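You operate a simulated robot arm through the tools that you are given. There is no shell and no other tool. Be economical: measure what you need, move in short steps, check, and stop when the job is done.

The job below is to be done with a simulated robot arm. You get a single attempt, and the scene is never put back.

JOB
Take the stopper on the table top and put it away on the bench left of the bath. Put one of the ink cartridges from the table top on top of the red roll. Take the glass bulb marked "75" from the table top and leave it on the steel tray there. Fetch the red plug from the table top and stand it on the disc. Fetch the bead cartridge that says "T2" from the top shelf of the steel shelf and stand it on the table top. Take the flask from the bench in front of the water unit and put it on the bench in front of the bath. Any order will do. Set down upright: ink cartridge, glass bulb, red plug, bead cartridge, flask.
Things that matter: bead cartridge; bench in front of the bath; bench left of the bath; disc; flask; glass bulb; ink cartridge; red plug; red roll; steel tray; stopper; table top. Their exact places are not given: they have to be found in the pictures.

Only the result counts: the job must be done as asked and must still hold three seconds after the hand-in. Knocking over, shifting, dropping, spilling or breaking anything else fails it. Lids that push on must go on centred and level and be pressed home; caps that screw on are set level and turned clockwise until they are tight.

ROBOT AND FRAMES
A 6-joint arm with a two-finger gripper on a trunk, on a base that drives. Base frame: it is fixed to the floor where the robot stands at the start and does not move with it; the origin is under the middle of the robot, x ahead of it, y to its left, z up. Units: mm, degrees, N and s.
With the tool pointing down near the work surface it reaches from about 180 to 820 mm from the robot's upright axis, wherever it stands. Its first joint turns from -166.0 to 166.0 degrees. Places, roughly: bead cartridge [-1250, 750, 750]; bench in front of the bath (37x22 cm) [2340, -1820, 880]; bench left of the bath (19x58 cm) [2640, -2020, 880]; disc [1000, 0, 1000]; flask [1250, -1750, 1000]; glass bulb [750, 500, 1000]; ink cartridge [750, -250, 1000]; red plug (3x3x9 cm) [900, 400, 900]; red roll (8x8x6 cm) [800, 700, 900]; steel tray (19x15x3 cm) [700, 0, 900]; stopper (4x4x4 cm) [500, 100, 900]; table top [700, 200, 900]. Payload 2.45 kg.
The tool frame sits at the grasp point between the pads (the TCP): z along the fingers, y along the line on which they close. The tips reach 20 mm beyond it. The gripper opens to 140 mm. The gripper's body begins 168 mm behind the TCP.
Orientation is that of the tool frame in the base frame, as a unit quaternion [x, y, z, w]. With the fingers straight down and closing along the base's y, the tool's x points along the base's -x, its y along +y and its z along -z.

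CONTROLS
- The arm moves only by the tool servo_tool. Its argument "motion" is a list of rows, each an object of numbers (a shift or turn left out is 0, a gripper value left out holds the last): "dx", "dy", "dz": the shift along the tool's x, y, z in units of 150 mm (1.0 is 150 mm); "ax", "ay", "az": the turn, a rotation vector about the tool's x, y, z in units of 60 degrees (1.0 is 60 degrees). In form: [{"dx": .., "dy": .., "dz": .., "ax": .., "ay": .., "az": ..}, ...]. A call has 1 to 20 rows; each row is the pose to reach, as a shift and turn from the pose commanded when the call began, along the tool's axes at that moment. "jaw" is the gripper command, from -1 (shut) to 1 (fully open), values between in proportion, set as the call begins (left out, the last holds). A call with a number of a shift or a turn outside -1 to 1 is refused whole. Each row takes 0.2 s and may step no farther than 50 mm and 8.6 degrees from the row before; otherwise, or with a gripper value out of range, the whole call is refused. Where a pose cannot be reached the arm comes as near as it can. A force on the tool above 40 N (or 10 N above the force at the start of the call, whichever is more), or a blocked arm, ends the call early, and 0.2 s more pass. Each finger travels about 45 mm/s and halts on what it meets, pressing with about 28 N; the grip force reading is that of the motor and also rises with nothing between the fingers. The clock runs only during rows and for 0.2 s after the last one: add rows that repeat a pose to give the fingers time. The reply holds the time, the measured pose of the TCP, the force on the tool along the base axes, the opening and the grip force, in the units named above and with some noise, with the torque about the TCP (base axes, N m) and any sound that the robot's microphone picked up.
- Cameras (640 x 400 px; columns grow to the right, rows downward): "scene" is now at [62.8, 175.6, 1823.3]; the picture's right is [0.68, -0.73, 0.00], its down [-0.68, -0.63, -0.38] and it looks along [0.28, 0.26, -0.93] (base axes); focal length 214 px, centre (320, 200). "wrist" rides on the gripper at [78, 11, -209] in the tool frame; the picture's right is [-0.14, 0.99, 0.00], its down [-0.92, -0.13, -0.37] and it looks along [-0.37, -0.05, 0.93] (tool axes); focal length 280 px, centre (320, 200).
- grab_frame(camera): a new picture of that camera. The clock stands still meanwhile.
- move_column(by): slides the trunk up (or, below 0, down) by that many mm; the arm and the scene camera ride with it, the base frame stays. It gives what a move gives, with no picture.
- drive_base(legs): drives the robot by 1 to 6 legs, each [ahead, left, turn to the left] in mm, mm and degrees, along the robot's own axes; the way and the turn of a leg run together, so that a leg with both is an arc; at most 1500 mm and 180 degrees a leg. The arm and the cameras ride along, it lands a little off, and it stops where it bumps. It gives what a move gives.
- aim_head(pan, tilt): turns the head with the scene camera to pan (to the left, within 143 degrees either way) and tilt (down, from -29 to 69), counted from straight ahead of the robot. It gives what a move gives.
- probe_pixels(camera, pixels): for up to 12 pixels [column, row] of the newest picture of that camera ("zoom" is the newest enlarged one), the place [x, y, z] in the base frame of the surface seen there, good to about 3 mm, but the place of the scene camera against the robot may be out by one fixed shift of up to 18 mm in any direction. The clock stands still meanwhile.
- zoom(camera, box): a new picture of the part [left, top, right, bottom] of that camera's present view, enlarged. The clock stands still meanwhile.
- close_job(): hands the job in; it is judged then, once.

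Go step by step. Measure first, check grasps and placings, and put right what went wrong. The budget is 124 turns and 134 pictures, counting those below and the enlarged ones. Unless the task says otherwise, let go and move clear before handing in, and close with one line.

The tools are called after "Emit:" as name(argument=value, ...) on one line, values as JSON. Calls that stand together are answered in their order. servo_tool: Moves the arm, as the interface text tells. Its arguments: {"type":"object","properties":{"motion":{"type":"array","items":{"type":"object","properties":{"dx":{"type":"number"},"dy":{"type":"number"},"dz":{"type":"number"},"ax":{"type":"number"},"ay":{"type":"number"},"az":{"type":"number"}}}},"jaw":{"type":"number"}},"required":["motion"]} The other tools are called the same way: move_column (by) slides the trunk up or down; drive_base (legs) drives the base; aim_head (pan, tilt) turns the head that bears the scene camera; grab_frame (camera) takes a picture; probe_pixels (camera, pixels) gives the place of the surface under pixels of a picture; zoom (camera, box) takes an enlarged picture of a part of a camera's view; close_job () hands the job in.

At the start:

```text
clock: 0.0
tool_pos: [259.5, 418.4, 1125.0]
tool_rot: [-0.001, 1.0, 0.0, 0.0]
ft_force: [0.8, -0.3, 0.1]
moment: [0.02, -0.01, 0.01]
width: 140.2
grasp_force: 0.1
trunk travel left (down, up): [-100.0, 130.0]
robot x, y, heading: [3.5, -0.2, 0.2]
head pan, tilt: [42.8, 67.8]
```

scene: 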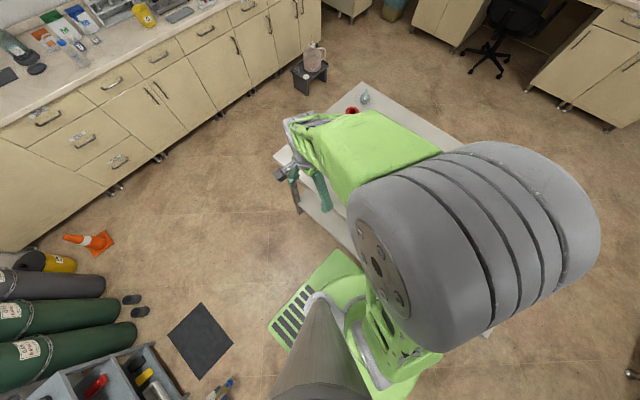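
wrist: 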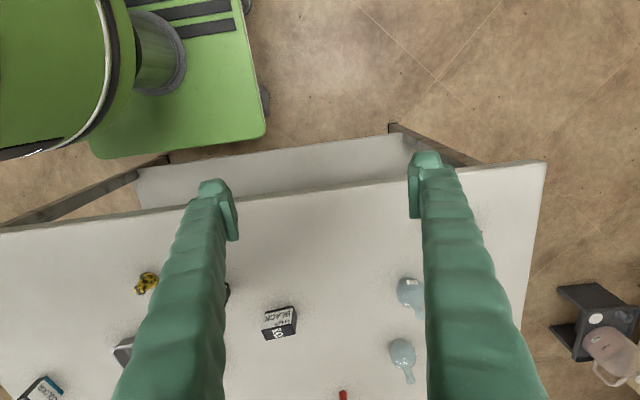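

The wrist picture shows the table with cartridges, bulbs and a plug, but the arm blocks the scene view. I'll turn the head to see the table from a clearer angle.

Emit:
aim_head(pan=0, tilt=50)

Emit:
grab_frame(camera="scene")

```text
clock: 1.1
tool_pos: [259.6, 418.9, 1126.2]
tool_rot: [0.001, 1.0, 0.0, 0.0]
ft_force: [0.3, 0.0, -0.5]
moment: [-0.03, 0.02, -0.01]
width: 139.9
grasp_force: 0.1
trunk travel left (down, up): [-100.0, 130.0]
robot x, y, heading: [-0.3, 1.1, 0.0]
head pan, tilt: [0.0, 50.0]
```

```text
131 pictures are left
```

scene: 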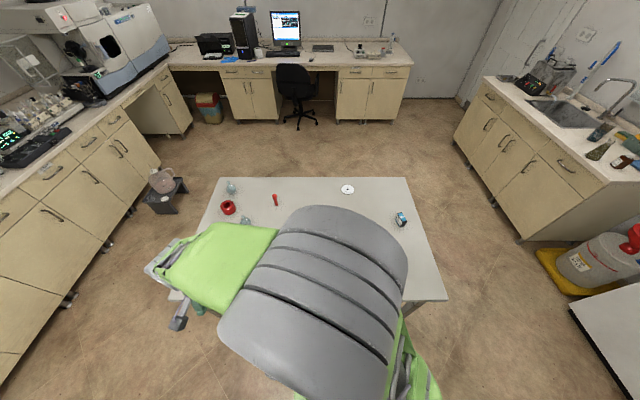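

The arm hides the table middle from the head. I'll zoom the wrist view and probe what it shows.

Emit:
zoom(camera="wrist", box=[0, 160, 640, 400])

Emit:
zoom(camera="scene", box=[160, 160, 460, 310])

Emit:
probe_pixels(camera="wrist", pixels=[[146, 283], [280, 322], [408, 290], [402, 352], [342, 395], [260, 205], [540, 165], [125, 345], [40, 390], [20, 235], [228, 292], [300, 270]])

Emit:
probe_pixels(camera="scene", pixels=[[229, 207], [232, 187], [276, 200], [348, 189], [401, 219], [246, 220], [220, 178], [408, 178], [446, 298], [300, 190], [380, 200], [420, 290]])

```text
1.00 times, centred on (320, 280) of wrist (not enlarged: the box is as wide or as high as the picture)
```

zoom: 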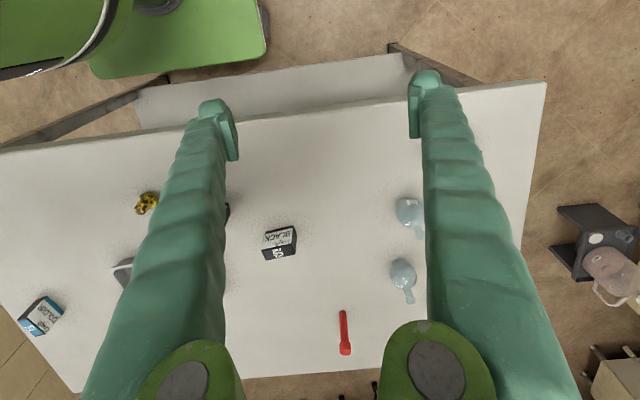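

```text
2.13 times, centred on (310, 235) of scene
```

zoom: 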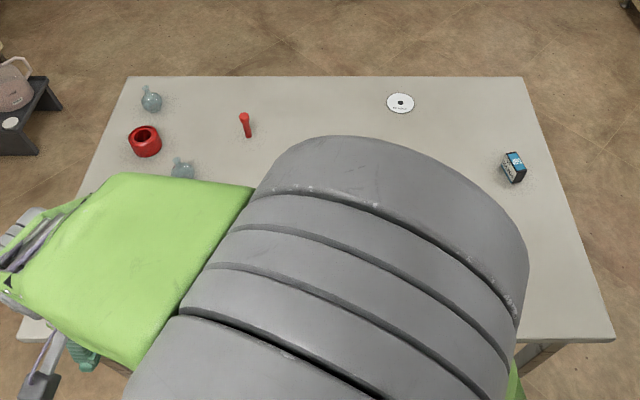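

```text
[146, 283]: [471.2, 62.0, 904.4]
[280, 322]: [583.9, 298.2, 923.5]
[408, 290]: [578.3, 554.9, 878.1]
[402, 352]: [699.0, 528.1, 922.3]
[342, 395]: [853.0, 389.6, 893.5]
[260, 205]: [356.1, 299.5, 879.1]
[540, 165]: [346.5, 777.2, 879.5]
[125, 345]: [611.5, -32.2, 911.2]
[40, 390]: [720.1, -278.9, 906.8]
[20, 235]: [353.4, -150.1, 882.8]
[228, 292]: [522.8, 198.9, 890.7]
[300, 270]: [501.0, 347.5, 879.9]
```

```text
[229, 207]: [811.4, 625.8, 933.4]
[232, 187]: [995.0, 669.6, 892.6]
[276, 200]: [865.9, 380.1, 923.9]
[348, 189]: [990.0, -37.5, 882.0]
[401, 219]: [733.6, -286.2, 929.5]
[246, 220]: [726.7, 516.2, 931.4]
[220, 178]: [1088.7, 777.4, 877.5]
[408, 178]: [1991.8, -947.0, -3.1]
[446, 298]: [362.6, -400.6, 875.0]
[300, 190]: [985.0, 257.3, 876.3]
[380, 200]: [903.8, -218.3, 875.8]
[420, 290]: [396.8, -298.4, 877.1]
```

The table top is at z≈880, spanning x 350–1090 and y −400 to 780. The fingers hide part of it, so I'll move 150 mm in −y and look again.

Emit:
servo_tool(motion=[{"dy": -0.3}, {"dy": -0.6}, {"dy": -0.9}, {"dy": -1, "dx": -0.2}, {"dy": -1, "dx": -0.4}, {"dy": -1, "dx": -0.4}])

Emit:
grab_frame(camera="wrist")

Emit:
grab_frame(camera="scene")

```text
clock: 2.5
tool_pos: [319.2, 270.2, 1125.1]
tool_rot: [0.0, 1.0, 0.0, 0.0]
ft_force: [-0.5, 0.0, -0.3]
moment: [0.0, 0.0, 0.0]
width: 140.1
grasp_force: 0.0
trunk travel left (down, up): [-100.0, 130.0]
robot x, y, heading: [1.1, 2.2, 0.0]
head pan, tilt: [0.0, 50.0]
```

```text
128 pictures are left
```

wrist: 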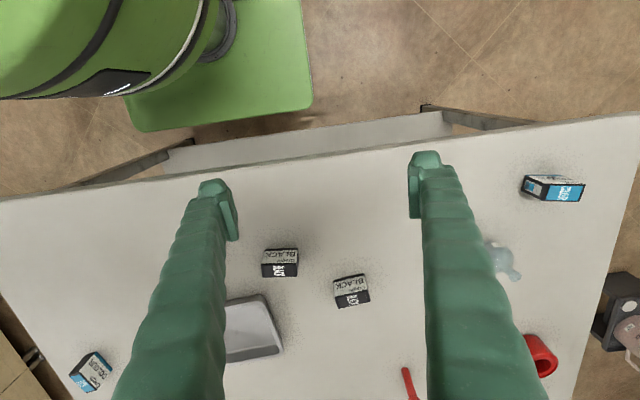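

```text
127 pictures are left
```

scene: 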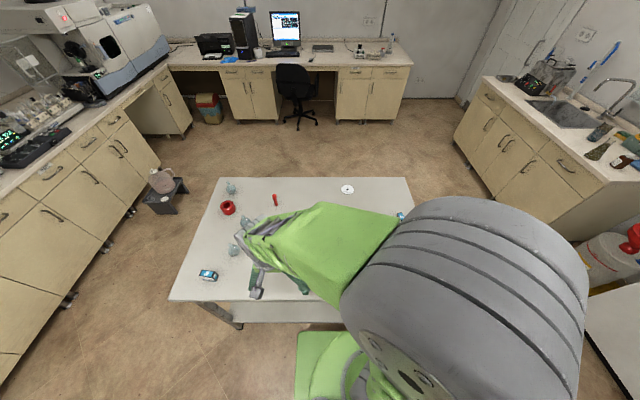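

I can see two black cartridges, two colour ones, the tray and the roll. Next I'll zoom the scene on the left part of the table to read the bulbs.

Emit:
zoom(camera="scene", box=[200, 170, 296, 230])

Emit:
zoom(camera="scene", box=[190, 225, 286, 285])

Emit:
probe_pixels(camera="wrist", pixels=[[281, 262], [350, 290], [502, 258], [545, 350], [535, 355], [262, 300], [230, 358], [280, 345], [560, 190]])

Emit:
probe_pixels(camera="scene", pixels=[[229, 207], [208, 275], [236, 250], [231, 188], [246, 222], [275, 196], [277, 204]])

```text
6.67 times, centred on (248, 200) of scene
```

zoom: 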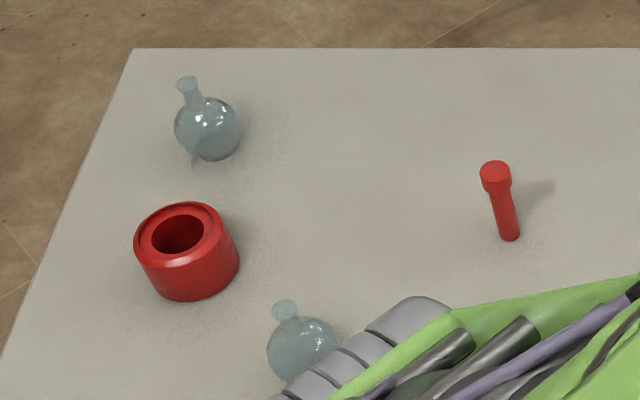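

```text
6.67 times, centred on (238, 255) of scene
```

zoom: 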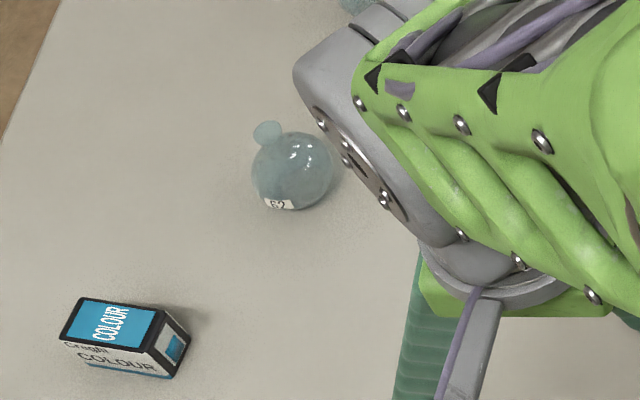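

```text
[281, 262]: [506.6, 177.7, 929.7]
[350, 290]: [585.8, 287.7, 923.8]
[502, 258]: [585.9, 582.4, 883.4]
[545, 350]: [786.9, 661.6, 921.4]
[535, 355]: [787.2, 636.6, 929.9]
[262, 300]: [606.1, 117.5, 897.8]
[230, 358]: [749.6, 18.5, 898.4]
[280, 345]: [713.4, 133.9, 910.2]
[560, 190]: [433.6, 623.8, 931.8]
```

```text
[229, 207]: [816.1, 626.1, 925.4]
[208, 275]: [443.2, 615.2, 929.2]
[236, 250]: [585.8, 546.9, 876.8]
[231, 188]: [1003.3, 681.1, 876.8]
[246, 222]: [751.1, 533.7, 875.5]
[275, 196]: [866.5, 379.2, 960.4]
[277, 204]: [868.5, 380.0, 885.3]
```

The bulb at (586,547) reads "62". The labels at (720,525) and (1000,670) are still unseen. I'll move the arm further to −y so both cameras clear.

Emit:
servo_tool(motion=[{"dy": -0.3}, {"dy": -0.6}, {"dy": -0.9}, {"dy": -1, "dx": 0.1}, {"dy": -1, "dx": 0.3}, {"dy": -1, "dx": 0.3}])

Emit:
grab_frame(camera="wrist")

Emit:
zoom(camera="scene", box=[216, 172, 312, 232])

```text
clock: 3.9
tool_pos: [293.8, 128.7, 1137.2]
tool_rot: [0.0, 1.0, -0.001, -0.002]
ft_force: [0.1, -0.1, 0.3]
moment: [0.0, 0.0, 0.01]
width: 140.2
grasp_force: 0.0
out of reach, approached as far as the arm can: row 5, 6
trunk travel left (down, up): [-100.0, 130.0]
robot x, y, heading: [1.3, -0.6, 0.2]
head pan, tilt: [0.0, 50.0]
```

```text
124 pictures are left
```

wrist: 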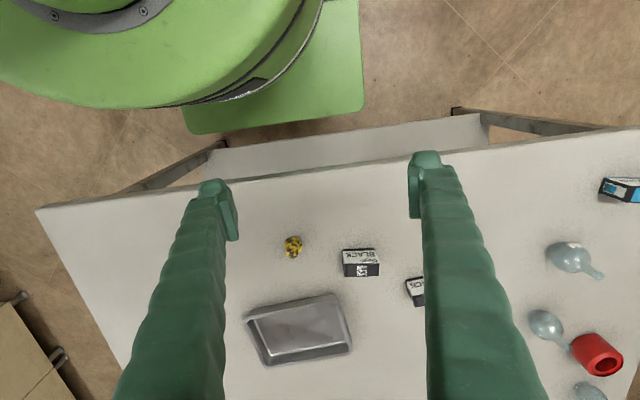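

```text
6.67 times, centred on (264, 202) of scene
```

zoom: 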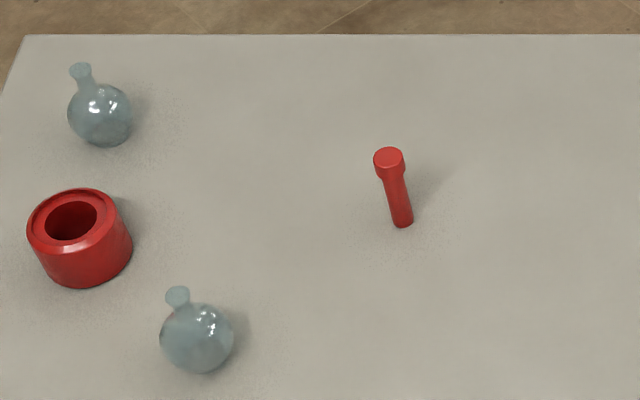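

The labels on these two bulbs face away. The yellow-black item at (293,247) is probably the stopper, so I'll zoom and probe it.

Emit:
zoom(camera="wrist", box=[240, 210, 400, 310])

Emit:
probe_pixels(camera="zoom", pixels=[[212, 140], [200, 120], [230, 125], [205, 175], [230, 180], [410, 180], [545, 175], [410, 215], [480, 190], [550, 260], [410, 260], [215, 160]])

Emit:
probe_pixels(camera="wrist", pixels=[[300, 330], [248, 316], [340, 296], [352, 345], [268, 364], [255, 330], [185, 100], [360, 100]])

```text
4.00 times, centred on (320, 260) of wrist
```

zoom: 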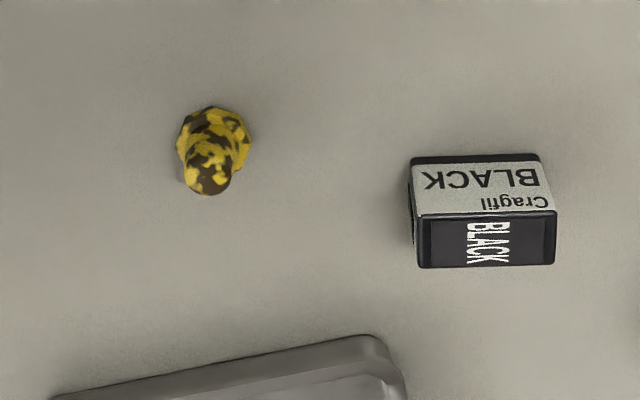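

```text
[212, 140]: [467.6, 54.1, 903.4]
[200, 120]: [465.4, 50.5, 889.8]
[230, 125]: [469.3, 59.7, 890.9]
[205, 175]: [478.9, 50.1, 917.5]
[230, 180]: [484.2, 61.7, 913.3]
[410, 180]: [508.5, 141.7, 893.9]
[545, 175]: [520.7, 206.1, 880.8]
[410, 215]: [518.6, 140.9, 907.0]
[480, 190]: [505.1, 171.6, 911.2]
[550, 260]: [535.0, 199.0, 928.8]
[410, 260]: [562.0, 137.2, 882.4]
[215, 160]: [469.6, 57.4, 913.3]
```

```text
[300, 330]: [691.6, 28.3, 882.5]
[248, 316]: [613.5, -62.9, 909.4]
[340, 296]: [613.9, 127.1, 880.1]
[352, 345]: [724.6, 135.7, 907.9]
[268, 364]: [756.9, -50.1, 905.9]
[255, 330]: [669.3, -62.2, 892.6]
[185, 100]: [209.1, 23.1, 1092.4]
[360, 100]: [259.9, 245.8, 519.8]
```

The stopper is wide end down, centred near (477,55) with its top at z≈918. I'll narrow the jaw to 80 mm to miss the cartridge beside it and approach from above.

Emit:
servo_tool(jaw=0.14, motion=[{"dx": -0.2, "dy": -0.1, "dz": 0.15}, {"dx": -0.4, "dy": -0.2, "dz": 0.3}, {"dx": -0.6, "dy": -0.3, "dz": 0.45}, {"dx": -0.8, "dy": -0.4, "dz": 0.6}, {"dx": -1, "dy": -0.49, "dz": 0.75}, {"dx": -1, "dy": -0.49, "dz": 0.75}])

Emit:
grab_frame(camera="wrist")

```text
clock: 5.3
tool_pos: [443.4, 56.3, 1026.0]
tool_rot: [0.0, 1.0, 0.0, 0.0]
ft_force: [-0.2, -0.3, 1.0]
moment: [0.01, 0.03, 0.0]
width: 79.7
grasp_force: 0.1
trunk travel left (down, up): [-100.0, 130.0]
robot x, y, heading: [1.0, 1.3, -0.3]
head pan, tilt: [0.0, 50.0]
```

```text
121 pictures are left
```

wrist: 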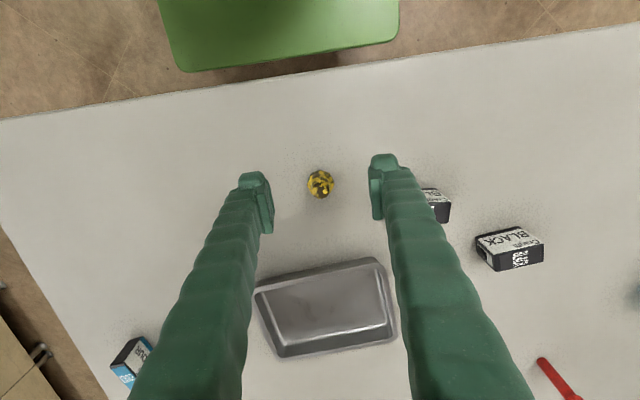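

The stopper sits between the fingers at (320,184). I'll probe its centre and then go down.

Emit:
probe_pixels(camera="wrist", pixels=[[320, 172], [309, 184], [333, 184], [320, 184], [321, 196], [321, 190]])

```text
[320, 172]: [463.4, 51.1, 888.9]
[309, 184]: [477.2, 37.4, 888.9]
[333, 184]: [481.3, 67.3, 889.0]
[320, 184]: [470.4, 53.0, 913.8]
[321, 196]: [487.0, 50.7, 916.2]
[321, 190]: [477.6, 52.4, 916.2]
```

Emit:
servo_tool(motion=[{"dx": -0.23, "dy": -0.025, "dz": 0.2}, {"dx": -0.23, "dy": -0.025, "dz": 0.45}, {"dx": -0.23, "dy": -0.025, "dz": 0.65}, {"dx": -0.23, "dy": -0.025, "dz": 0.81}, {"dx": -0.23, "dy": -0.025, "dz": 0.81}])

Emit:
servo_tool(jaw=-1, motion=[{}, {}, {}, {}, {}, {}])

Emit:
servo_tool(motion=[{"dz": -0.3}, {"dz": -0.6}, {"dz": -0.9}, {"dz": -1}, {"dz": -1}])

Emit:
grab_frame(camera="wrist")

```text
clock: 6.5
tool_pos: [479.0, 49.6, 904.2]
tool_rot: [0.0, 1.0, 0.001, 0.001]
ft_force: [0.7, -0.7, -0.4]
moment: [-0.01, 0.01, 0.02]
width: 79.8
grasp_force: 0.1
trunk travel left (down, up): [-100.0, 130.0]
robot x, y, heading: [-2.6, -1.3, -0.3]
head pan, tilt: [0.0, 50.0]
```

```text
clock: 7.9
tool_pos: [479.5, 50.6, 907.3]
tool_rot: [0.0, 1.0, -0.001, 0.002]
ft_force: [-5.2, -0.3, 26.6]
moment: [0.03, 0.08, 0.0]
width: 22.4
grasp_force: 28.2
trunk travel left (down, up): [-100.0, 130.0]
robot x, y, heading: [-1.5, 2.3, -0.1]
head pan, tilt: [0.0, 50.0]
stopped in row 6: the force on the tool passed its limit at 41 N (the readings are from after the stop); the commanded pose is now the measured one
```

```text
clock: 9.1
tool_pos: [480.7, 49.7, 1057.2]
tool_rot: [0.001, 1.0, 0.0, 0.002]
ft_force: [0.0, 0.3, -1.0]
moment: [0.03, -0.01, -0.01]
width: 21.7
grasp_force: 27.9
trunk travel left (down, up): [-100.0, 130.0]
robot x, y, heading: [1.0, 0.4, -0.2]
head pan, tilt: [0.0, 50.0]
```

```text
120 pictures are left
```

wrist: 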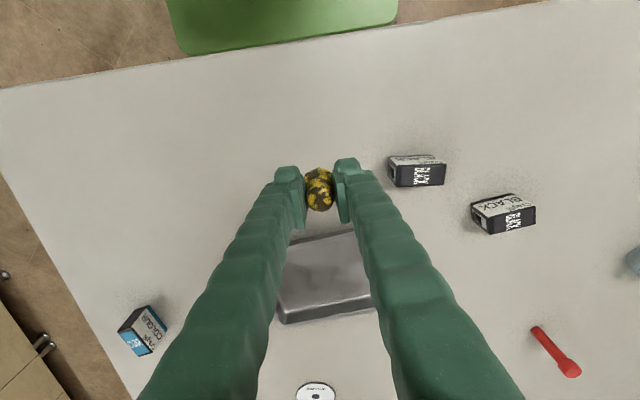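

The stopper is held at a width of 22 mm. Now I'll look toward the bath area, and toward the shelf behind.

Emit:
aim_head(pan=-45, tilt=22)

Emit:
grab_frame(camera="scene")

Emit:
zoom(camera="scene", box=[240, 130, 400, 230])

```text
clock: 10.2
tool_pos: [481.3, 49.2, 1056.8]
tool_rot: [0.0, 1.0, 0.0, 0.002]
ft_force: [0.0, 0.0, -0.7]
moment: [0.01, -0.01, -0.03]
width: 21.9
grasp_force: 27.9
trunk travel left (down, up): [-100.0, 130.0]
robot x, y, heading: [-0.3, 2.9, 0.0]
head pan, tilt: [-45.0, 22.0]
```

```text
119 pictures are left
```

scene: 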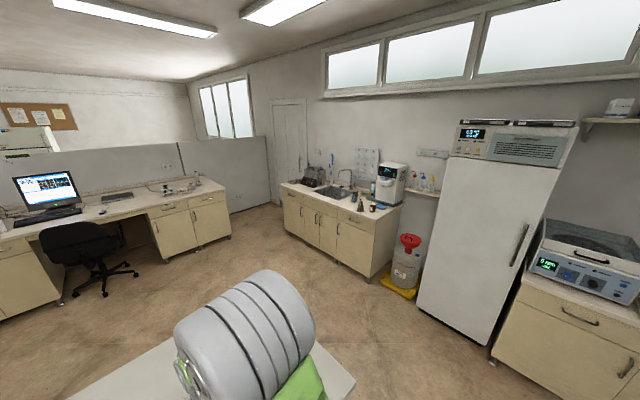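

```text
4.00 times, centred on (320, 180) of scene
```

zoom: 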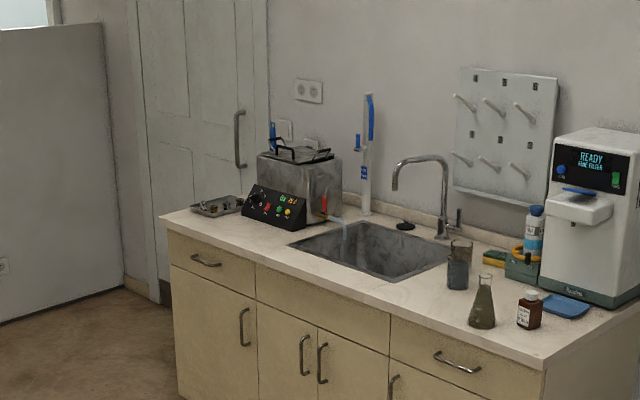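

The flask is at zoom (482,302), the bath at (300,185), and some small tray stands left of the bath at (215,205). I'll probe the bench geometry.

Emit:
probe_pixels(camera="zoom", pixels=[[165, 215], [545, 360], [482, 325], [470, 325], [482, 276], [530, 325], [457, 285], [250, 220], [310, 220], [195, 205], [215, 213], [590, 300]])

Emit:
zoom(camera="scene", box=[275, 160, 339, 200])

Emit:
probe_pixels(camera="zoom", pixels=[[60, 240], [100, 225], [130, 235], [190, 205], [150, 220], [230, 260], [330, 300], [380, 320], [480, 260], [180, 190], [390, 290], [60, 225]])

```text
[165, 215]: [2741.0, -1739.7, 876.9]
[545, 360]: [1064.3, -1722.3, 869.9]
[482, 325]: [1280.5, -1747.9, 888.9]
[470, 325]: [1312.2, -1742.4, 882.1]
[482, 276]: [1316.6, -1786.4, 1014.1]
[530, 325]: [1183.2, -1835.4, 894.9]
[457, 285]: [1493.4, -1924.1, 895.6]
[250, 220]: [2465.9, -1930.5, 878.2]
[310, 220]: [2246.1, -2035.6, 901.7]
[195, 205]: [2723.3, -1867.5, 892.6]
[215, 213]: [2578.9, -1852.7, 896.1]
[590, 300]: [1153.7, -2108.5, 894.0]
```

```text
10.00 times, centred on (307, 180) of scene
```

zoom: 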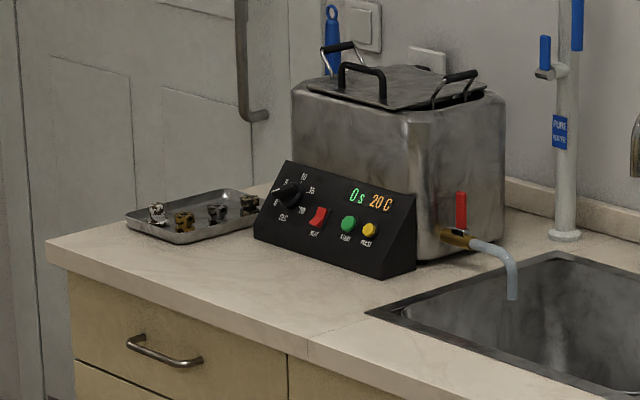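

```text
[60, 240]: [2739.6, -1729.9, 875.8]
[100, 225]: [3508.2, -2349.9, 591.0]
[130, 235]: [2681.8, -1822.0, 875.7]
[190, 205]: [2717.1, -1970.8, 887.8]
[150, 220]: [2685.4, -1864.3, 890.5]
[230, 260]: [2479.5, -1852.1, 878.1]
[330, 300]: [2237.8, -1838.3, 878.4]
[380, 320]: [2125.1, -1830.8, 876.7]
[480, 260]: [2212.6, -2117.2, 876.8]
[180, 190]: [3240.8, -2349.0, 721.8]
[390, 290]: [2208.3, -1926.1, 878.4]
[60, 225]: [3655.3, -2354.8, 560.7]
```

The bare bench in front of the small tray, near (2640,-1780), looks good for the stopper, and (2340,-1810) for the flask. I'll probe floor obstacles before driving.

Emit:
probe_pixels(camera="scene", pixels=[[395, 292], [415, 298], [425, 305], [490, 358], [500, 370], [600, 398], [370, 278], [285, 225], [355, 372], [135, 270], [450, 250], [520, 300]])

Emit:
probe_pixels(camera="wrist", pixels=[[180, 50], [393, 20], [185, 20], [250, 45]])

Emit:
aim_head(pan=-115, tilt=30)

Emit:
grab_frame(camera="scene")

```text
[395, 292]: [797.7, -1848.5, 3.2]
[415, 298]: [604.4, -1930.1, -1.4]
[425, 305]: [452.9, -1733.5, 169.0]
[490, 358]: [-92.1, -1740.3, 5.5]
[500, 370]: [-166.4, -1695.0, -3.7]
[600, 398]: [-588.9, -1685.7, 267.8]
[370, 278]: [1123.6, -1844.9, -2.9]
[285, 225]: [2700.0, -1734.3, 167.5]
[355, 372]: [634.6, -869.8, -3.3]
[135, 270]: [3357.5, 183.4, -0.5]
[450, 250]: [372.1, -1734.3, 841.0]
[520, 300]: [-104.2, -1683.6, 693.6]
```

```text
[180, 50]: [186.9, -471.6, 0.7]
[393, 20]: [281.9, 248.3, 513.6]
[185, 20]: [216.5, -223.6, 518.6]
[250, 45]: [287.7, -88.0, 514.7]
```

```text
clock: 11.6
tool_pos: [480.2, 49.2, 1056.4]
tool_rot: [0.0, 1.0, 0.0, 0.002]
ft_force: [-0.7, 0.3, -0.4]
moment: [-0.02, 0.0, 0.0]
width: 21.8
grasp_force: 28.1
trunk travel left (down, up): [-100.0, 130.0]
robot x, y, heading: [-0.3, -3.7, -0.1]
head pan, tilt: [-115.0, 30.0]
```

```text
116 pictures are left
```

scene: 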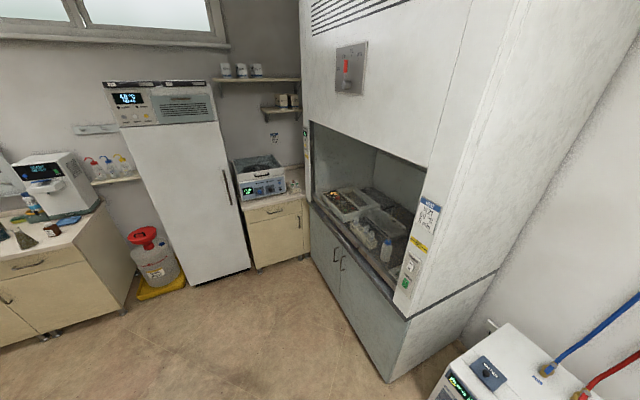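

The right aisle is clear down to y≈−1690, and the base spans about ±290 by ±250 mm. I'll back off the table, go right, turn to face the bench and drive along it to the bath.

Emit:
drive_base(legs=[[-150, 0, 0], [0, -1050, 0], [0, 0, -90], [0, 1400, 0], [0, 1350, 0], [170, 0, 0]])

Emit:
aim_head(pan=20, tilt=50)

Emit:
grab_frame(camera="wrist")

Emit:
grab_frame(camera="scene")

```text
clock: 50.4
tool_pos: [2635.3, -1674.2, 1056.2]
tool_rot: [0.704, 0.71, 0.0, 0.0]
ft_force: [0.0, -0.7, -0.2]
moment: [0.06, 0.02, -0.03]
width: 21.5
grasp_force: 27.8
trunk travel left (down, up): [-100.0, 130.0]
robot x, y, heading: [2584.1, -1193.4, -89.7]
head pan, tilt: [-115.0, 30.0]
```

```text
clock: 52.6
tool_pos: [2634.9, -1673.2, 1055.6]
tool_rot: [0.704, 0.71, -0.001, 0.001]
ft_force: [0.8, -0.1, 0.5]
moment: [0.0, -0.01, -0.02]
width: 21.3
grasp_force: 28.1
trunk travel left (down, up): [-100.0, 130.0]
robot x, y, heading: [2585.8, -1193.1, -89.8]
head pan, tilt: [20.0, 50.0]
```

```text
115 pictures are left
```

wrist: 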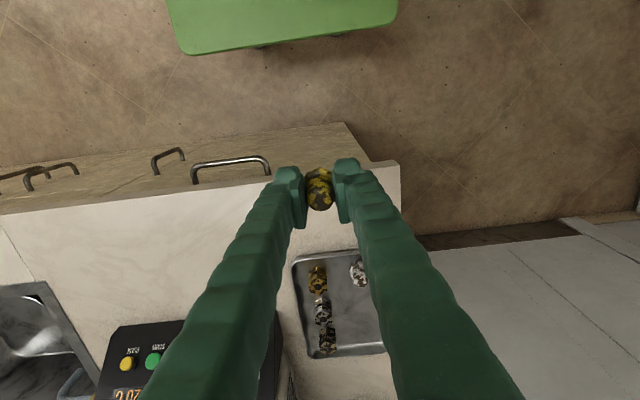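

```text
114 pictures are left
```

scene: 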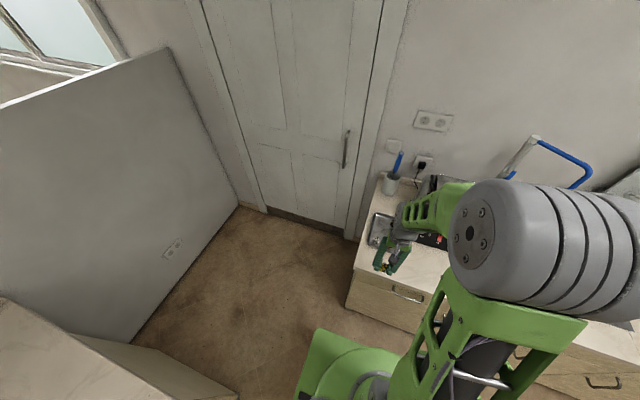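

I'll probe the bench edge, the tray edge and a free spot.

Emit:
probe_pixels(camera="wrist", pixels=[[350, 250], [300, 258], [397, 165], [250, 185], [277, 315], [272, 240], [330, 240], [395, 215], [255, 270], [176, 325], [400, 200], [352, 345]])

```text
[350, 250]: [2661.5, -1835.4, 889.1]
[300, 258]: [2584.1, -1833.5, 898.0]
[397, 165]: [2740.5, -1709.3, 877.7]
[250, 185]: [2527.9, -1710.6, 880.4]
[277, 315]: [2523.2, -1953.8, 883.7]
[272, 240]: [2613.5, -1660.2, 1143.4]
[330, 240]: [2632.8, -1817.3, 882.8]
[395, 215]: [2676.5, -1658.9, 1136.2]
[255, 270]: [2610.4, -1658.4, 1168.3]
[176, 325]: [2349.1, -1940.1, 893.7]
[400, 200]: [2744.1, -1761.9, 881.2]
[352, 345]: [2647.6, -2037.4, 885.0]
```

Emit:
servo_tool(motion=[{"dx": -0.23, "dy": 0.01, "dz": 0.1}, {"dx": -0.47, "dy": 0.02, "dz": 0.2}, {"dx": -0.7, "dy": 0.03, "dz": 0.3}, {"dx": -0.7, "dy": 0.03, "dz": 0.6}, {"dx": -0.7, "dy": 0.03, "dz": 0.85}, {"dx": -0.7, "dy": 0.03, "dz": 0.95}, {"dx": -0.7, "dy": 0.03, "dz": 0.97}, {"dx": -0.7, "dy": 0.03, "dz": 0.985}])

Emit:
grab_frame(camera="wrist")

```text
clock: 54.4
tool_pos: [2641.1, -1780.3, 911.4]
tool_rot: [0.704, 0.71, -0.003, 0.003]
ft_force: [2.0, 1.9, 30.8]
moment: [0.02, 0.0, -0.02]
width: 21.4
grasp_force: 28.5
trunk travel left (down, up): [-100.0, 130.0]
robot x, y, heading: [2579.1, -1194.6, -89.8]
head pan, tilt: [20.0, 50.0]
```

```text
113 pictures are left
```

wrist: 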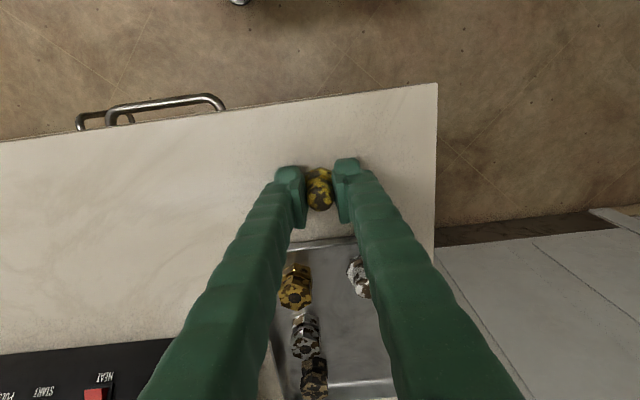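

It touches the bench at 31 N. I'll ease up 1.5 mm, open and lift off.

Emit:
servo_tool(motion=[{"dz": -0.01}, {"dz": -0.01}])

Emit:
servo_tool(jaw=0.0, motion=[{}, {}, {}, {}, {}, {"dz": -0.2}, {"dz": -0.5}, {"dz": -0.8}, {"dz": -1}, {"dz": -1}])

Emit:
grab_frame(camera="wrist")

```text
clock: 55.0
tool_pos: [2642.3, -1780.4, 911.4]
tool_rot: [0.704, 0.71, -0.002, 0.002]
ft_force: [1.0, -5.0, 21.7]
moment: [-0.18, -0.03, 0.0]
width: 21.8
grasp_force: 28.5
trunk travel left (down, up): [-100.0, 130.0]
robot x, y, heading: [2579.5, -1192.1, -89.7]
head pan, tilt: [20.0, 50.0]
```

```text
clock: 57.2
tool_pos: [2640.7, -1778.0, 1060.5]
tool_rot: [0.705, 0.71, -0.002, 0.001]
ft_force: [-0.2, 0.1, -0.9]
moment: [0.04, 0.02, 0.04]
width: 69.8
grasp_force: 0.0
trunk travel left (down, up): [-100.0, 130.0]
robot x, y, heading: [2579.7, -1193.3, -89.7]
head pan, tilt: [20.0, 50.0]
```

```text
112 pictures are left
```

wrist: 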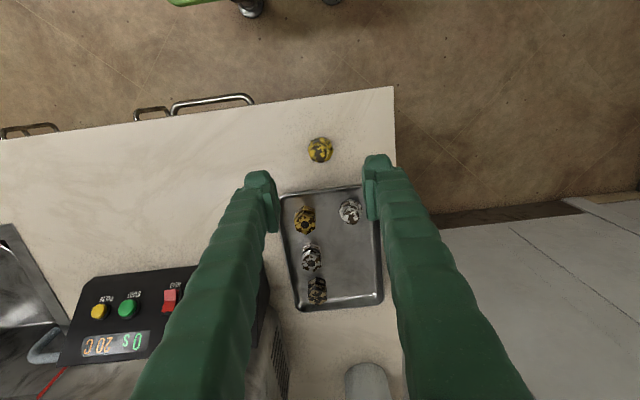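

The stopper stands free at (320,150). I'll retract the arm and drive back along the bench to the flask.

Emit:
servo_tool(motion=[{"dx": 0.3, "dz": -0.1}, {"dx": 0.6, "dz": -0.1}, {"dx": 0.9, "dz": -0.1}, {"dx": 1, "dz": -0.1}])

Emit:
drive_base(legs=[[0, -1240, 0]])

Emit:
grab_frame(camera="wrist")

```text
clock: 58.2
tool_pos: [2638.7, -1627.4, 1074.8]
tool_rot: [0.704, 0.71, -0.002, 0.001]
ft_force: [-0.4, -0.1, 1.1]
moment: [-0.02, 0.02, 0.0]
width: 69.8
grasp_force: 0.2
trunk travel left (down, up): [-100.0, 130.0]
robot x, y, heading: [2580.8, -1190.9, -89.6]
head pan, tilt: [20.0, 50.0]
```

```text
clock: 69.3
tool_pos: [1403.3, -1641.7, 1074.9]
tool_rot: [0.701, 0.713, -0.001, 0.002]
ft_force: [0.2, -0.3, 0.3]
moment: [0.0, -0.03, -0.03]
width: 69.7
grasp_force: 0.1
trunk travel left (down, up): [-100.0, 130.0]
robot x, y, heading: [1344.2, -1206.1, -89.3]
head pan, tilt: [20.0, 50.0]
```

```text
111 pictures are left
```

wrist: 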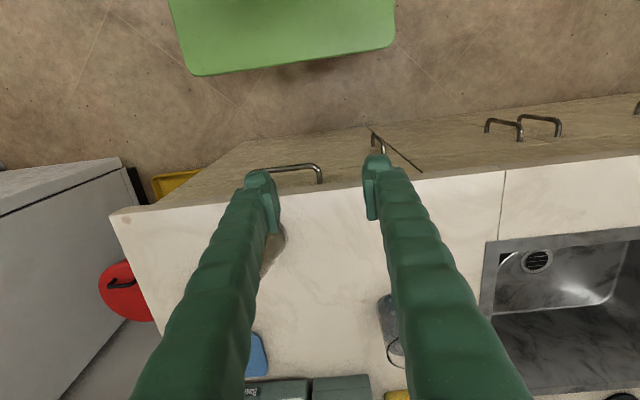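

The flask is partly behind the left finger near (270,250). I'll shift the tool 90 mm toward it.

Emit:
servo_tool(jaw=0.4, motion=[{"dy": -0.3}, {"dy": -0.6}, {"dy": -0.67}, {"dy": -0.67}])

Emit:
grab_frame(camera="wrist")

Emit:
zoom(camera="wrist", box=[240, 170, 400, 270])

```text
clock: 70.3
tool_pos: [1302.8, -1641.2, 1074.0]
tool_rot: [0.702, 0.713, -0.001, 0.001]
ft_force: [-0.4, -0.7, -0.2]
moment: [0.02, 0.0, 0.0]
width: 98.2
grasp_force: 0.0
trunk travel left (down, up): [-100.0, 130.0]
robot x, y, heading: [1344.0, -1207.0, -89.0]
head pan, tilt: [20.0, 50.0]
```

```text
110 pictures are left
```

wrist: 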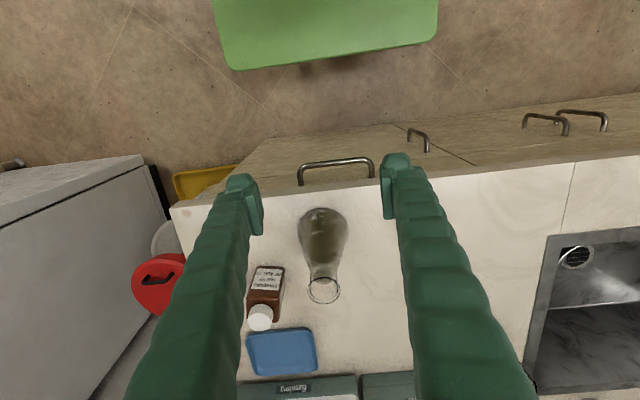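

```text
4.00 times, centred on (320, 220) of wrist
```

zoom: 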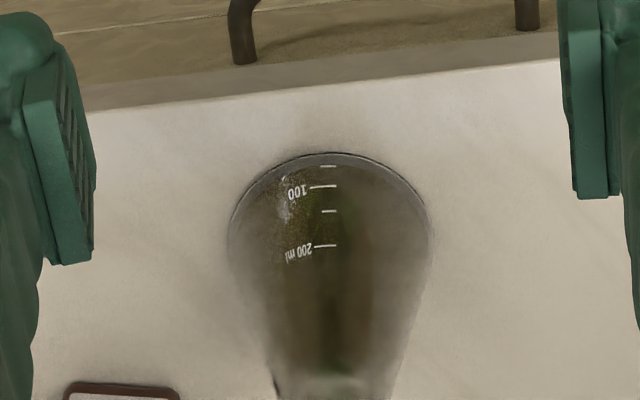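

Emit:
probe_pixels(camera="wrist", pixels=[[320, 217], [321, 231], [323, 207], [323, 260], [324, 275], [310, 290], [339, 290], [324, 302], [300, 230], [345, 230], [267, 285], [261, 317]])

```text
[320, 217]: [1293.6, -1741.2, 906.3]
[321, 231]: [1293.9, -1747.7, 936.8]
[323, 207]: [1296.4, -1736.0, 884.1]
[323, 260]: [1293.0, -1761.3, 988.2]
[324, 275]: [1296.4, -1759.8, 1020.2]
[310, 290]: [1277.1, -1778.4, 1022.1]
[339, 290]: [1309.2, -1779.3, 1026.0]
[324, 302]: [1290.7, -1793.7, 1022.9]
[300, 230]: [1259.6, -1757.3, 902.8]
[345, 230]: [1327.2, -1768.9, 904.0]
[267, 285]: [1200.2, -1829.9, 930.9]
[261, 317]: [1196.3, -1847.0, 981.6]
```

Flask axis is at (1293.5,−1777) with the rim at z≈1023. I'll go above it and down to grip the neck at z≈1000.

Emit:
servo_tool(motion=[{"dx": -0.3, "dy": -0.03}, {"dx": -0.6, "dy": -0.06}, {"dx": -0.905, "dy": -0.077}, {"dx": -0.905, "dy": -0.077, "dz": 0.25}, {"dx": -0.905, "dy": -0.077, "dz": 0.49}, {"dx": -0.905, "dy": -0.077, "dz": 0.49}])

Emit:
grab_frame(camera="wrist")

```text
clock: 71.7
tool_pos: [1295.3, -1777.3, 1003.1]
tool_rot: [0.701, 0.713, -0.001, 0.001]
ft_force: [0.5, -0.3, 0.7]
moment: [0.02, 0.01, -0.01]
width: 98.2
grasp_force: 0.0
trunk travel left (down, up): [-100.0, 130.0]
robot x, y, heading: [1341.9, -1207.8, -89.1]
head pan, tilt: [20.0, 50.0]
```

```text
108 pictures are left
```

wrist: 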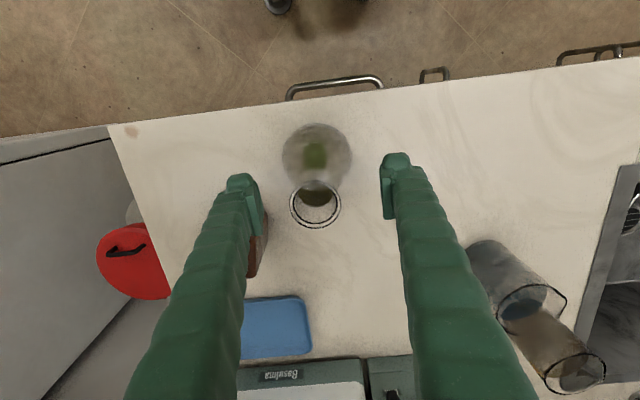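

Well centred, so I'll close and lift a little.

Emit:
servo_tool(jaw=-1, motion=[{}, {}, {}, {}, {}, {}, {}])

Emit:
servo_tool(motion=[{"dz": -0.05}, {"dz": -0.15}, {"dz": -0.3}, {"dz": -0.45}, {"dz": -0.55}, {"dz": -0.55}])

Emit:
grab_frame(camera="wrist")

```text
clock: 73.3
tool_pos: [1296.6, -1778.4, 1002.3]
tool_rot: [0.701, 0.713, -0.001, 0.001]
ft_force: [0.5, -0.4, 0.4]
moment: [0.03, 0.01, 0.02]
width: 35.8
grasp_force: 27.5
trunk travel left (down, up): [-100.0, 130.0]
robot x, y, heading: [1343.4, -1211.7, -89.4]
head pan, tilt: [20.0, 50.0]
```

```text
clock: 74.7
tool_pos: [1294.4, -1778.8, 1084.5]
tool_rot: [0.701, 0.713, -0.002, 0.002]
ft_force: [-0.3, 0.4, -1.2]
moment: [0.03, 0.02, 0.02]
width: 35.8
grasp_force: 27.4
trunk travel left (down, up): [-100.0, 130.0]
robot x, y, heading: [1340.2, -1208.0, -88.9]
head pan, tilt: [20.0, 50.0]
```

```text
107 pictures are left
```

wrist: 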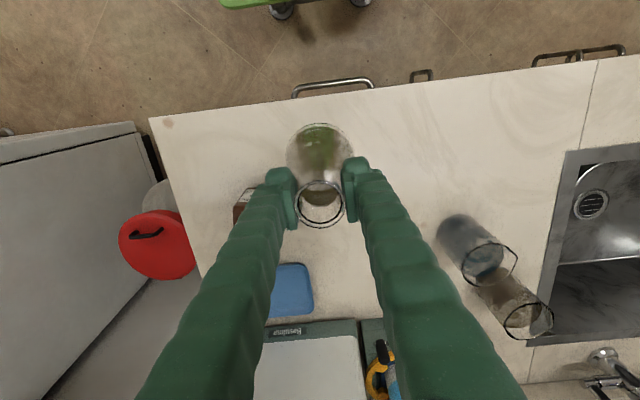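

Flask held. I'll retract and drive to the bath front.

Emit:
servo_tool(motion=[{"dx": 0.2}, {"dx": 0.4}, {"dx": 0.6}, {"dx": 0.7}, {"dx": 0.7}])

Emit:
drive_base(legs=[[0, 1045, 0]])

Emit:
grab_frame(camera="wrist")

```text
clock: 75.9
tool_pos: [1293.5, -1671.6, 1083.8]
tool_rot: [0.701, 0.713, -0.001, 0.001]
ft_force: [0.4, 0.3, -1.2]
moment: [-0.01, 0.03, -0.01]
width: 35.8
grasp_force: 27.9
trunk travel left (down, up): [-100.0, 130.0]
robot x, y, heading: [1343.9, -1209.1, -89.1]
head pan, tilt: [20.0, 50.0]
```

```text
clock: 85.5
tool_pos: [2346.3, -1663.0, 1083.3]
tool_rot: [0.706, 0.708, -0.001, 0.001]
ft_force: [0.7, 0.0, -1.2]
moment: [0.0, -0.01, -0.01]
width: 35.5
grasp_force: 28.3
trunk travel left (down, up): [-100.0, 130.0]
robot x, y, heading: [2400.2, -1199.2, -90.2]
head pan, tilt: [20.0, 50.0]
```

```text
106 pictures are left
```

wrist: 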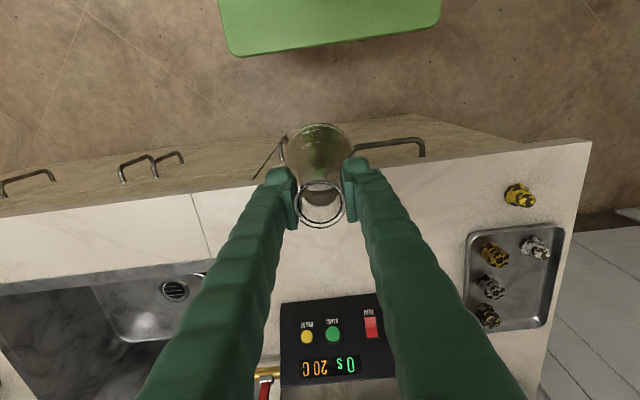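

Emit:
probe_pixels(camera="wrist", pixels=[[335, 303], [282, 306], [380, 297], [206, 270], [420, 180], [230, 200], [262, 330], [420, 250]])

```text
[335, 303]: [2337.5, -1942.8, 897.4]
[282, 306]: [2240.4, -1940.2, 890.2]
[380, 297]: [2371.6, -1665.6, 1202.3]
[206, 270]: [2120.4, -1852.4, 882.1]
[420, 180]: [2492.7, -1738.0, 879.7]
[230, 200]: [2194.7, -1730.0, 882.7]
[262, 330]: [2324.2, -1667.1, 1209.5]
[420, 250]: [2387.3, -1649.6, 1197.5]
```

The free strip is y −1940…−1710. I'll put the flask at (2345,−1813), lowering to z≈1003.

Emit:
servo_tool(motion=[{"dx": -0.25}, {"dx": -0.5}, {"dx": -0.75}, {"dx": -1}, {"dx": -1, "dz": 0.2}, {"dx": -1, "dz": 0.4}, {"dx": -1, "dz": 0.5}, {"dx": -1, "dz": 0.53}, {"dx": -1, "dz": 0.53}])

Emit:
grab_frame(camera="wrist")

```text
clock: 87.5
tool_pos: [2348.9, -1812.3, 1004.9]
tool_rot: [0.706, 0.708, -0.001, 0.002]
ft_force: [-0.7, -0.8, -1.1]
moment: [0.0, 0.01, -0.02]
width: 35.7
grasp_force: 27.8
trunk travel left (down, up): [-100.0, 130.0]
robot x, y, heading: [2404.1, -1200.8, -89.6]
head pan, tilt: [20.0, 50.0]
```

```text
105 pictures are left
```

wrist: 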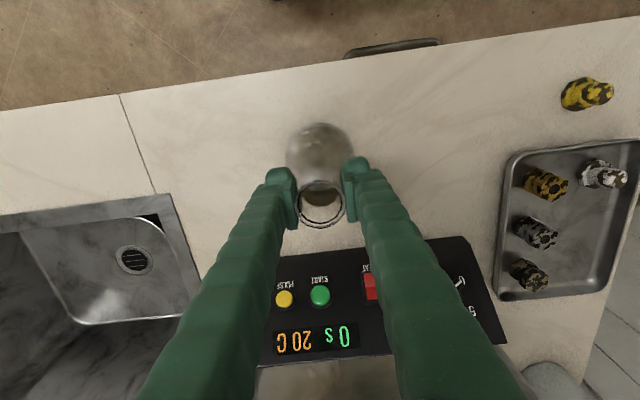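

It still hangs free (−1.1 N), so I'll lower in small steps.

Emit:
servo_tool(motion=[{"dz": 0.008}, {"dz": 0.015}, {"dz": 0.022}, {"dz": 0.022}])

```text
clock: 88.5
tool_pos: [2346.2, -1812.9, 1002.3]
tool_rot: [0.707, 0.707, -0.002, 0.002]
ft_force: [2.0, 0.7, 17.3]
moment: [0.37, -0.07, -0.15]
width: 35.5
grasp_force: 27.4
trunk travel left (down, up): [-100.0, 130.0]
robot x, y, heading: [2408.4, -1199.6, -89.8]
head pan, tilt: [20.0, 50.0]
```

Contact at 17 N. I'll release and lift.

Emit:
servo_tool(motion=[{"dz": -0.006}, {"dz": -0.006}])

Emit:
servo_tool(jaw=0.3, motion=[{}, {}, {}, {}, {}, {"dz": -0.2}, {"dz": -0.5}, {"dz": -0.8}, {"dz": -0.8}])

Emit:
grab_frame(camera="wrist")

```text
clock: 89.1
tool_pos: [2346.9, -1813.2, 1002.4]
tool_rot: [0.706, 0.708, -0.002, 0.002]
ft_force: [3.2, -1.7, 11.6]
moment: [-0.23, -0.08, -0.04]
width: 35.4
grasp_force: 28.3
trunk travel left (down, up): [-100.0, 130.0]
robot x, y, heading: [2406.3, -1197.8, -90.0]
head pan, tilt: [20.0, 50.0]
```

```text
clock: 91.1
tool_pos: [2347.3, -1812.1, 1121.7]
tool_rot: [0.706, 0.708, -0.001, 0.002]
ft_force: [0.1, 0.1, -0.6]
moment: [0.04, 0.02, 0.01]
width: 90.8
grasp_force: 0.1
trunk travel left (down, up): [-100.0, 130.0]
robot x, y, heading: [2400.9, -1196.8, -90.1]
head pan, tilt: [20.0, 50.0]
```

```text
104 pictures are left
```

wrist: 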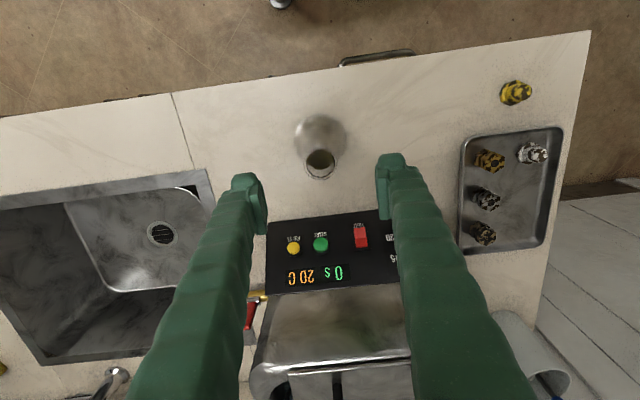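

Flask stands upright at (320,150). Now I'll retract and drive to the far side of the table, facing back toward it.

Emit:
servo_tool(motion=[{"dx": 0.3}, {"dx": 0.6}, {"dx": 0.9}, {"dx": 1}, {"dx": 1}])

Emit:
drive_base(legs=[[0, -880, 0], [-1470, 0, 0], [0, 0, -90]])

Emit:
aim_head(pan=-20, tilt=50)

Emit:
grab_frame(camera="scene")

Emit:
grab_frame(camera="wrist")

```text
clock: 92.3
tool_pos: [2346.2, -1662.7, 1122.6]
tool_rot: [0.707, 0.707, -0.001, 0.001]
ft_force: [0.2, 0.4, 0.0]
moment: [0.04, -0.02, 0.02]
width: 90.8
grasp_force: 0.1
trunk travel left (down, up): [-100.0, 130.0]
robot x, y, heading: [2406.5, -1198.3, -89.9]
head pan, tilt: [20.0, 50.0]
```

```text
clock: 111.0
tool_pos: [1067.0, 330.9, 1122.2]
tool_rot: [1.0, 0.007, -0.001, 0.001]
ft_force: [1.1, -0.2, -0.2]
moment: [0.0, 0.02, -0.04]
width: 90.9
grasp_force: 0.0
trunk travel left (down, up): [-100.0, 130.0]
robot x, y, heading: [1530.5, 277.6, -179.3]
head pan, tilt: [20.0, 50.0]
```

```text
clock: 112.1
tool_pos: [1067.2, 332.5, 1122.3]
tool_rot: [1.0, 0.006, -0.001, 0.0]
ft_force: [-0.2, 0.0, 0.7]
moment: [-0.01, -0.02, 0.07]
width: 90.9
grasp_force: 0.0
trunk travel left (down, up): [-100.0, 130.0]
robot x, y, heading: [1531.4, 272.9, -179.0]
head pan, tilt: [-20.0, 50.0]
```

```text
103 pictures are left
```

scene: 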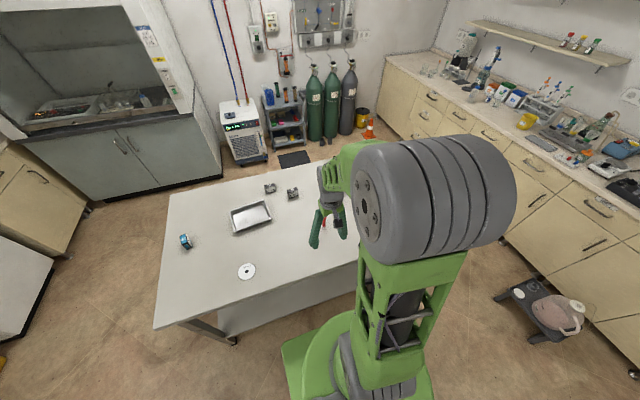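

```text
102 pictures are left
```

wrist: 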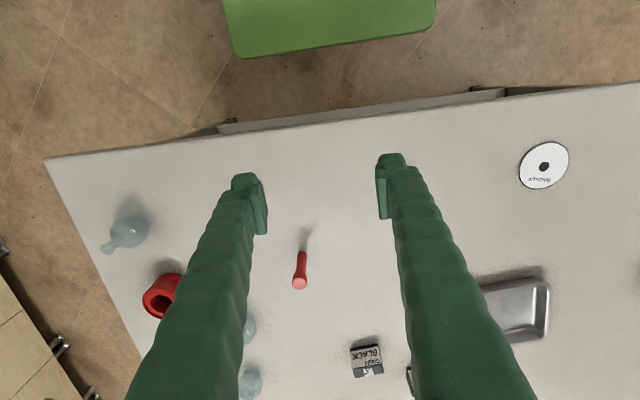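

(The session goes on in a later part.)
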